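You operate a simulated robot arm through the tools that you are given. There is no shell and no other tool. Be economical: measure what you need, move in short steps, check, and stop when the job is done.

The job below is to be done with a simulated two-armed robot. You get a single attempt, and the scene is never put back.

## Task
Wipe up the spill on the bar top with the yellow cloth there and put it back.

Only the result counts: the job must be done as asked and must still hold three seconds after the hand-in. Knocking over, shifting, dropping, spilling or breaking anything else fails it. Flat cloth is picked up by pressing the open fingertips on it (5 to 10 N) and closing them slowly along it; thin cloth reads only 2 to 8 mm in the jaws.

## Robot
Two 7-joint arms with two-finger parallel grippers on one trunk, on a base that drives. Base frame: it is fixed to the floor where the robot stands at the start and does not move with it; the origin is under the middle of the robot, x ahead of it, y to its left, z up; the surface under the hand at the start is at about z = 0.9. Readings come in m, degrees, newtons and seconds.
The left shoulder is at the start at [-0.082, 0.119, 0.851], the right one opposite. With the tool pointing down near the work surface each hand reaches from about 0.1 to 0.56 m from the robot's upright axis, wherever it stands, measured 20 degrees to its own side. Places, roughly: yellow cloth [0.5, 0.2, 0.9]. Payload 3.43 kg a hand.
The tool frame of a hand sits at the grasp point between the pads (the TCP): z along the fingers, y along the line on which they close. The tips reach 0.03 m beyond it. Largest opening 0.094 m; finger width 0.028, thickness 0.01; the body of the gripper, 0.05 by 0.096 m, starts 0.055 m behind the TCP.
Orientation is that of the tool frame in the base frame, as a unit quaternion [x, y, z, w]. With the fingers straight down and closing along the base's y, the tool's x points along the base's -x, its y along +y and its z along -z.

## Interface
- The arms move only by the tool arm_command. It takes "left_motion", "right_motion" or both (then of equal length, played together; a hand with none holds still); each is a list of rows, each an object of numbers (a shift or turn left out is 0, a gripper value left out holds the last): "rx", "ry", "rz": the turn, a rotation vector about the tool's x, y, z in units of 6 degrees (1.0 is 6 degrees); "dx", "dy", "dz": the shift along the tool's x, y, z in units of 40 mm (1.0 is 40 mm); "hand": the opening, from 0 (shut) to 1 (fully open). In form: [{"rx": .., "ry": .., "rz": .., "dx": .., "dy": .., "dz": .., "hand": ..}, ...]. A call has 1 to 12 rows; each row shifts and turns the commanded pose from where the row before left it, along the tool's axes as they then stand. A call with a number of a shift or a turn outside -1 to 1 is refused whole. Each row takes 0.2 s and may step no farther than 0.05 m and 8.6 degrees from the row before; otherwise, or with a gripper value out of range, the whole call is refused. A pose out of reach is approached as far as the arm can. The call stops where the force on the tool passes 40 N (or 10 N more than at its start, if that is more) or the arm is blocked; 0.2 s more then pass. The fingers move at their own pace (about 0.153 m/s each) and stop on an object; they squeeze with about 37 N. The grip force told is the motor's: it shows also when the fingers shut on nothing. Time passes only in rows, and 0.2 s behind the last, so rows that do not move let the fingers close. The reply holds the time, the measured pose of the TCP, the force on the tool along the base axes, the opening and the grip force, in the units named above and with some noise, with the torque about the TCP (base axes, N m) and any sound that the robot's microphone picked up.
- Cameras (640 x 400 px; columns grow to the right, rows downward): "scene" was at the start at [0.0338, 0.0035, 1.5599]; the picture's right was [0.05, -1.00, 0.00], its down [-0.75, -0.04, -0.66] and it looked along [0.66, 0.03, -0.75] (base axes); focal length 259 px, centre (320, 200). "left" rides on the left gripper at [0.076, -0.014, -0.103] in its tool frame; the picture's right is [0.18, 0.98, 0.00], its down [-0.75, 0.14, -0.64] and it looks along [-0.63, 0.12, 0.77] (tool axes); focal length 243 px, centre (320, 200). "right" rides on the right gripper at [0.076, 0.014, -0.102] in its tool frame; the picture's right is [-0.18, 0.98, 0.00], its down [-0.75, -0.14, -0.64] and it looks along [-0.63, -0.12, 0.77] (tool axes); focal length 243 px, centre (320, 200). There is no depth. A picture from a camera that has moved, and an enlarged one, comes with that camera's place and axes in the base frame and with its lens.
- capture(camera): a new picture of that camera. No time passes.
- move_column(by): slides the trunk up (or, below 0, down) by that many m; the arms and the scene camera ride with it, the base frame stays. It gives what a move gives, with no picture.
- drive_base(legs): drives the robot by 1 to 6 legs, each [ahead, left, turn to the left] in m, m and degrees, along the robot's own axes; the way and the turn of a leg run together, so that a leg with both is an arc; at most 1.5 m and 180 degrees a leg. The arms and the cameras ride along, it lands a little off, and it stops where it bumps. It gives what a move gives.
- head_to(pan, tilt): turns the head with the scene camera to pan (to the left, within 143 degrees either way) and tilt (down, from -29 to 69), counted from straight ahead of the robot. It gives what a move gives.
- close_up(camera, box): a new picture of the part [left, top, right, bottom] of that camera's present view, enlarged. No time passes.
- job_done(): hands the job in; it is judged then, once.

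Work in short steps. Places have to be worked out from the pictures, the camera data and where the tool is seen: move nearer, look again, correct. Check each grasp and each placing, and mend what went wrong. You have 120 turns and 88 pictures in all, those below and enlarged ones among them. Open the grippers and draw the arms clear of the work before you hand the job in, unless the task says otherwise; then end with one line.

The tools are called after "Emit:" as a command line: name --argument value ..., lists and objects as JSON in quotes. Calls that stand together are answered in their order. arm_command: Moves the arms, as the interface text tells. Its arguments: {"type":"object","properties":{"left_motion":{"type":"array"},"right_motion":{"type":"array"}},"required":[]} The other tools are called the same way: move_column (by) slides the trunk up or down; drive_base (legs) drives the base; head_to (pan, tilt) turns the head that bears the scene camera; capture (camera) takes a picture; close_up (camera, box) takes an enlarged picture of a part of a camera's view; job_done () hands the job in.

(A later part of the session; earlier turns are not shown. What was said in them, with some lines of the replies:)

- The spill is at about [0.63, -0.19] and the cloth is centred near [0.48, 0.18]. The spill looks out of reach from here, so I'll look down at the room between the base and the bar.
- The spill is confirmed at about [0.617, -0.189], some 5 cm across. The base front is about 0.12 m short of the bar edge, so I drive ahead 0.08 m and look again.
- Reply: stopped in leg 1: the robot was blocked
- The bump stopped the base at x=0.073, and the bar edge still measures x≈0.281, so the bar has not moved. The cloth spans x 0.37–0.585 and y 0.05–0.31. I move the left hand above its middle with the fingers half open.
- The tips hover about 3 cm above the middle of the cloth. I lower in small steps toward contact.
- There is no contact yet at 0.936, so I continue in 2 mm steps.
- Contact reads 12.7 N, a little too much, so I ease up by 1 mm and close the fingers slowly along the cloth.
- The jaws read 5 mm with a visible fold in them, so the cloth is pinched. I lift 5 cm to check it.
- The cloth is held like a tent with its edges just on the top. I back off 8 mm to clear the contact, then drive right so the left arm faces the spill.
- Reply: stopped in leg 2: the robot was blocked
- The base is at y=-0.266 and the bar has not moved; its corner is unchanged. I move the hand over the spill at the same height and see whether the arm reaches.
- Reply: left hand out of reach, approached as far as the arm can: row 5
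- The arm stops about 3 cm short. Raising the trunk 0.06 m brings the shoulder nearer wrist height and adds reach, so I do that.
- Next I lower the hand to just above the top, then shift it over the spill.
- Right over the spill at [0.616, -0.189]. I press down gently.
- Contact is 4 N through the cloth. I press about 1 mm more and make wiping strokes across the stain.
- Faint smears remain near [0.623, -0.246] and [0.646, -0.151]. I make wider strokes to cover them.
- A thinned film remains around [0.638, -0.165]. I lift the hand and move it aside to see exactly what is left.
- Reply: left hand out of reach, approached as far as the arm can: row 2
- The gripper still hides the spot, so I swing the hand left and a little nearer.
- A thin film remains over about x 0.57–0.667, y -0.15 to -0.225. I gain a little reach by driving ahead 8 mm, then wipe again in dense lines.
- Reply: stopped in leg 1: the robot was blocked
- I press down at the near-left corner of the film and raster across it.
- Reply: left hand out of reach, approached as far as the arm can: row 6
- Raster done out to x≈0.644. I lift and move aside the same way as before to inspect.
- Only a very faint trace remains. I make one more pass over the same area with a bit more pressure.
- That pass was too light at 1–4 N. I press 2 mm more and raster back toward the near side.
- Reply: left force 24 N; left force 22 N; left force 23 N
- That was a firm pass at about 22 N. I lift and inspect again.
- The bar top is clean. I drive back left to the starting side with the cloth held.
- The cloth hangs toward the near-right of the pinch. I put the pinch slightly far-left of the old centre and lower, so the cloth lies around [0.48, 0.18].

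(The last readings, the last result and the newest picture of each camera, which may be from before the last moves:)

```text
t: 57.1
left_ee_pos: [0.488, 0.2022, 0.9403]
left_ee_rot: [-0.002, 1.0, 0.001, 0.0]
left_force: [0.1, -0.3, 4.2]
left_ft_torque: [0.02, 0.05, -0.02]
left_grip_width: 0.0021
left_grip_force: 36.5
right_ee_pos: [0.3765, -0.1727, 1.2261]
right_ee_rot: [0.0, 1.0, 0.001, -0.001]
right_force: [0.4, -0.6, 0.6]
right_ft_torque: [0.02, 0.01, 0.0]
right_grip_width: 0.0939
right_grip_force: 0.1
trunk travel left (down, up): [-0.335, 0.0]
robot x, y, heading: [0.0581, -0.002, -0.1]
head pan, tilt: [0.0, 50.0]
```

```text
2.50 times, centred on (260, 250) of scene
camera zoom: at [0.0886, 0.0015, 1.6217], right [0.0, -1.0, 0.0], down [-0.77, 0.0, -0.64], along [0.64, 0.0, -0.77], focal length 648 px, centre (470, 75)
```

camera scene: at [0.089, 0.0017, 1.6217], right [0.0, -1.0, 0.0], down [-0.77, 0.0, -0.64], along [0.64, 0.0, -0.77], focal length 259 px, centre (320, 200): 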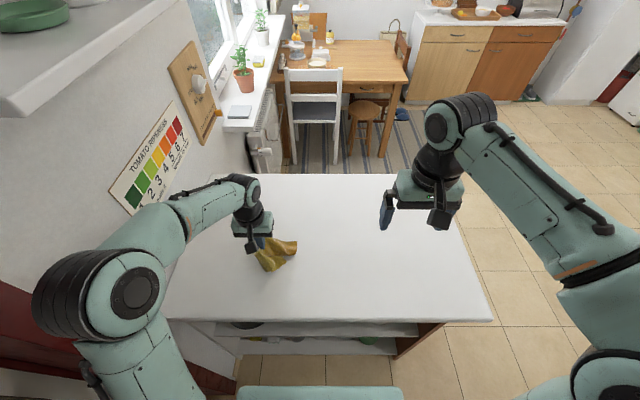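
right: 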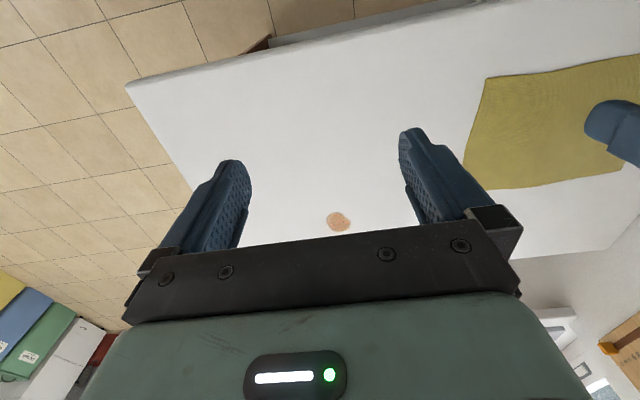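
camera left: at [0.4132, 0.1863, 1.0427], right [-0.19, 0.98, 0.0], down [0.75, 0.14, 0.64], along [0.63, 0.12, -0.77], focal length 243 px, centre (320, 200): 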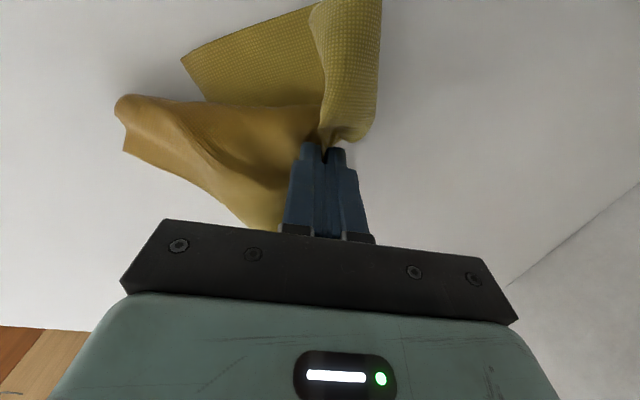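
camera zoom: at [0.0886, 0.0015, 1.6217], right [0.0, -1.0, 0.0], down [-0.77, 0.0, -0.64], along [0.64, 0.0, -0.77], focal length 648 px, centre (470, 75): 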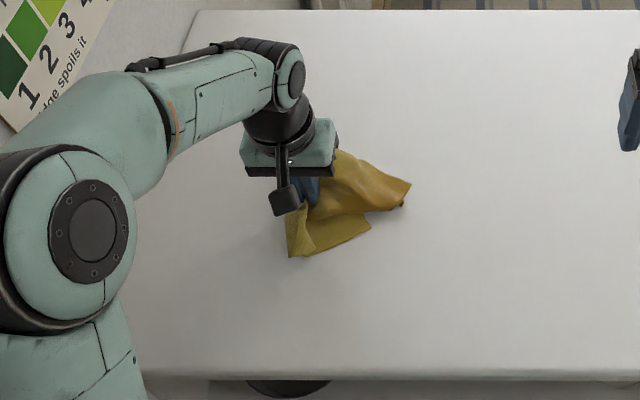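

The cloth lies folded to the right of the pinch. I drag it 3 cm left to centre it on the old spot, then open and lift off.

Emit:
arm_command --left_motion '[{"dy": 0.4}, {"dy": 0.35}, {"dz": 0.05}, {"hand": 0.1}, {"hand": 0.2}, {"hand": 0.3}, {"hand": 0.4}, {}, {"dz": -0.3}, {"dz": -0.7}, {"dz": -1}, {}]'

Emit:
capture --camera "left"

Emit:
close_up --camera "scene" --box '[180, 170, 340, 330]'

```text
t: 59.7
left_ee_pos: [0.4892, 0.2306, 1.0181]
left_ee_rot: [-0.002, 1.0, 0.0, 0.0]
left_force: [0.4, -0.1, -0.3]
left_ft_torque: [0.02, 0.04, 0.01]
left_grip_width: 0.0375
left_grip_force: 0.1
right_ee_pos: [0.3757, -0.1733, 1.2265]
right_ee_rot: [0.0, 1.0, 0.002, -0.001]
right_force: [-0.1, -0.7, 1.0]
right_ft_torque: [-0.03, 0.04, 0.01]
right_grip_width: 0.0939
right_grip_force: 0.0
trunk travel left (down, up): [-0.335, 0.0]
robot x, y, heading: [0.0577, 0.0036, 0.0]
head pan, tilt: [0.0, 50.0]
```

```text
59 pictures are left
camera left: at [0.4133, 0.2157, 1.1209], right [-0.19, 0.98, 0.0], down [0.75, 0.14, 0.64], along [0.63, 0.12, -0.77], focal length 243 px, centre (320, 200)
```

left: 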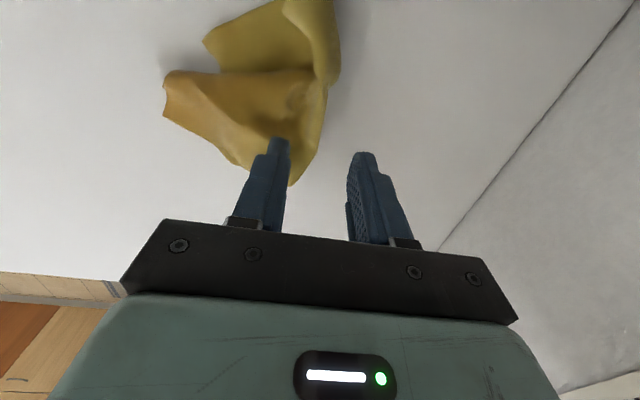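

```text
2.50 times, centred on (260, 250) of scene
camera zoom: at [0.0892, 0.0017, 1.6217], right [0.0, -1.0, 0.0], down [-0.77, 0.0, -0.64], along [0.64, 0.0, -0.77], focal length 648 px, centre (470, 75)
```

zoom: 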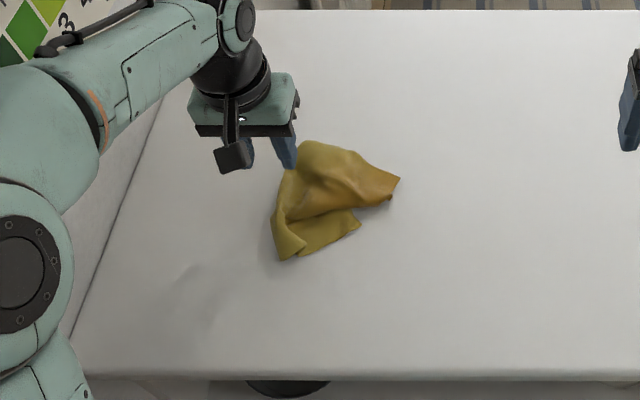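

The cloth is released and lies around [0.486, 0.183], where it started. I raise the arm clear and take a last look.

Emit:
arm_command --left_motion '[{"dz": -1}, {"dz": -1}, {"dz": -0.8, "dx": 0.7}, {"dx": 1, "dy": 0.2}, {"dx": 1}, {}]'

Emit:
capture --camera "scene"

Emit:
close_up --camera "scene" --box '[300, 170, 460, 270]'

```text
t: 61.1
left_ee_pos: [0.3833, 0.2379, 1.1306]
left_ee_rot: [-0.002, 1.0, 0.001, 0.0]
left_force: [0.1, -0.4, 0.3]
left_ft_torque: [0.0, 0.0, 0.01]
left_grip_width: 0.0377
left_grip_force: 0.0
right_ee_pos: [0.3776, -0.1727, 1.2271]
right_ee_rot: [0.0, 1.0, 0.001, -0.001]
right_force: [-0.2, -0.6, 0.0]
right_ft_torque: [0.01, 0.0, 0.01]
right_grip_width: 0.0942
right_grip_force: 0.1
trunk travel left (down, up): [-0.335, 0.0]
robot x, y, heading: [0.0565, 0.0021, 0.2]
head pan, tilt: [0.0, 50.0]
```

```text
57 pictures are left
camera scene: at [0.0897, 0.0016, 1.6217], right [0.0, -1.0, 0.0], down [-0.77, 0.0, -0.64], along [0.64, 0.0, -0.77], focal length 259 px, centre (320, 200)
```

scene: 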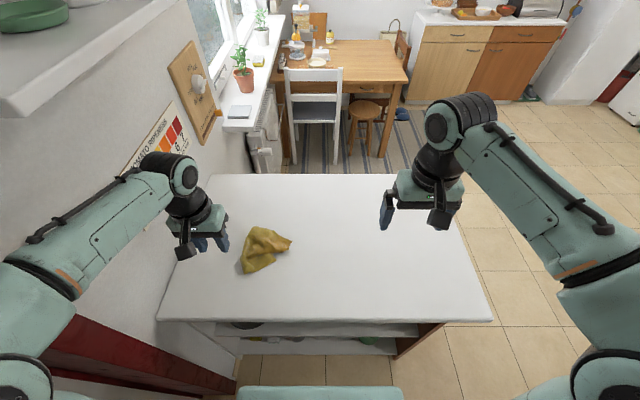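

```text
4.00 times, centred on (380, 220) of scene
camera zoom: at [0.0897, 0.0016, 1.6217], right [0.0, -1.0, 0.0], down [-0.77, 0.0, -0.64], along [0.64, 0.0, -0.77], focal length 1036 px, centre (80, 120)
```

zoom: 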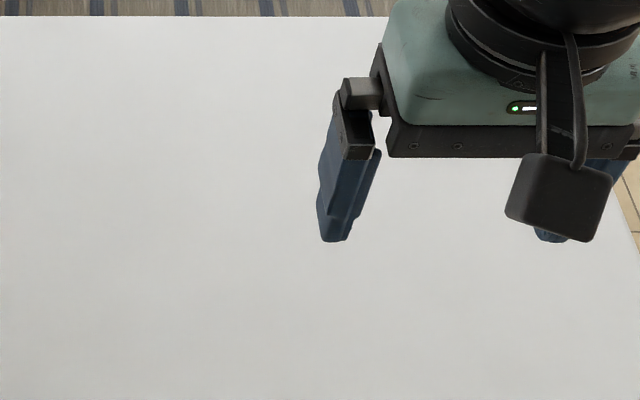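

The top is clean, the cloth is back on its place and the arms are clear. I open the left gripper fully before handing in.

Emit:
arm_command --left_motion '[{"hand": 1}, {}, {}]'

```text
t: 61.9
left_ee_pos: [0.3824, 0.2367, 1.1293]
left_ee_rot: [-0.002, 1.0, 0.001, 0.0]
left_force: [-0.1, 0.5, 0.4]
left_ft_torque: [-0.01, 0.03, 0.0]
left_grip_width: 0.094
left_grip_force: 0.1
right_ee_pos: [0.3765, -0.173, 1.2263]
right_ee_rot: [0.0, 1.0, 0.001, -0.001]
right_force: [0.6, 0.0, -0.1]
right_ft_torque: [-0.02, -0.06, 0.02]
right_grip_width: 0.0939
right_grip_force: 0.1
trunk travel left (down, up): [-0.335, 0.0]
robot x, y, heading: [0.0558, -0.0024, 0.2]
head pan, tilt: [0.0, 50.0]
```

Both grippers are open and clear of the work, so I hand in.

Emit:
job_done

```text
The job is handed in.
```

I wiped up the spill, with no trace visible in the last close-ups, and put the yellow cloth back on its original spot, though it lies crumpled rather than spread flat.
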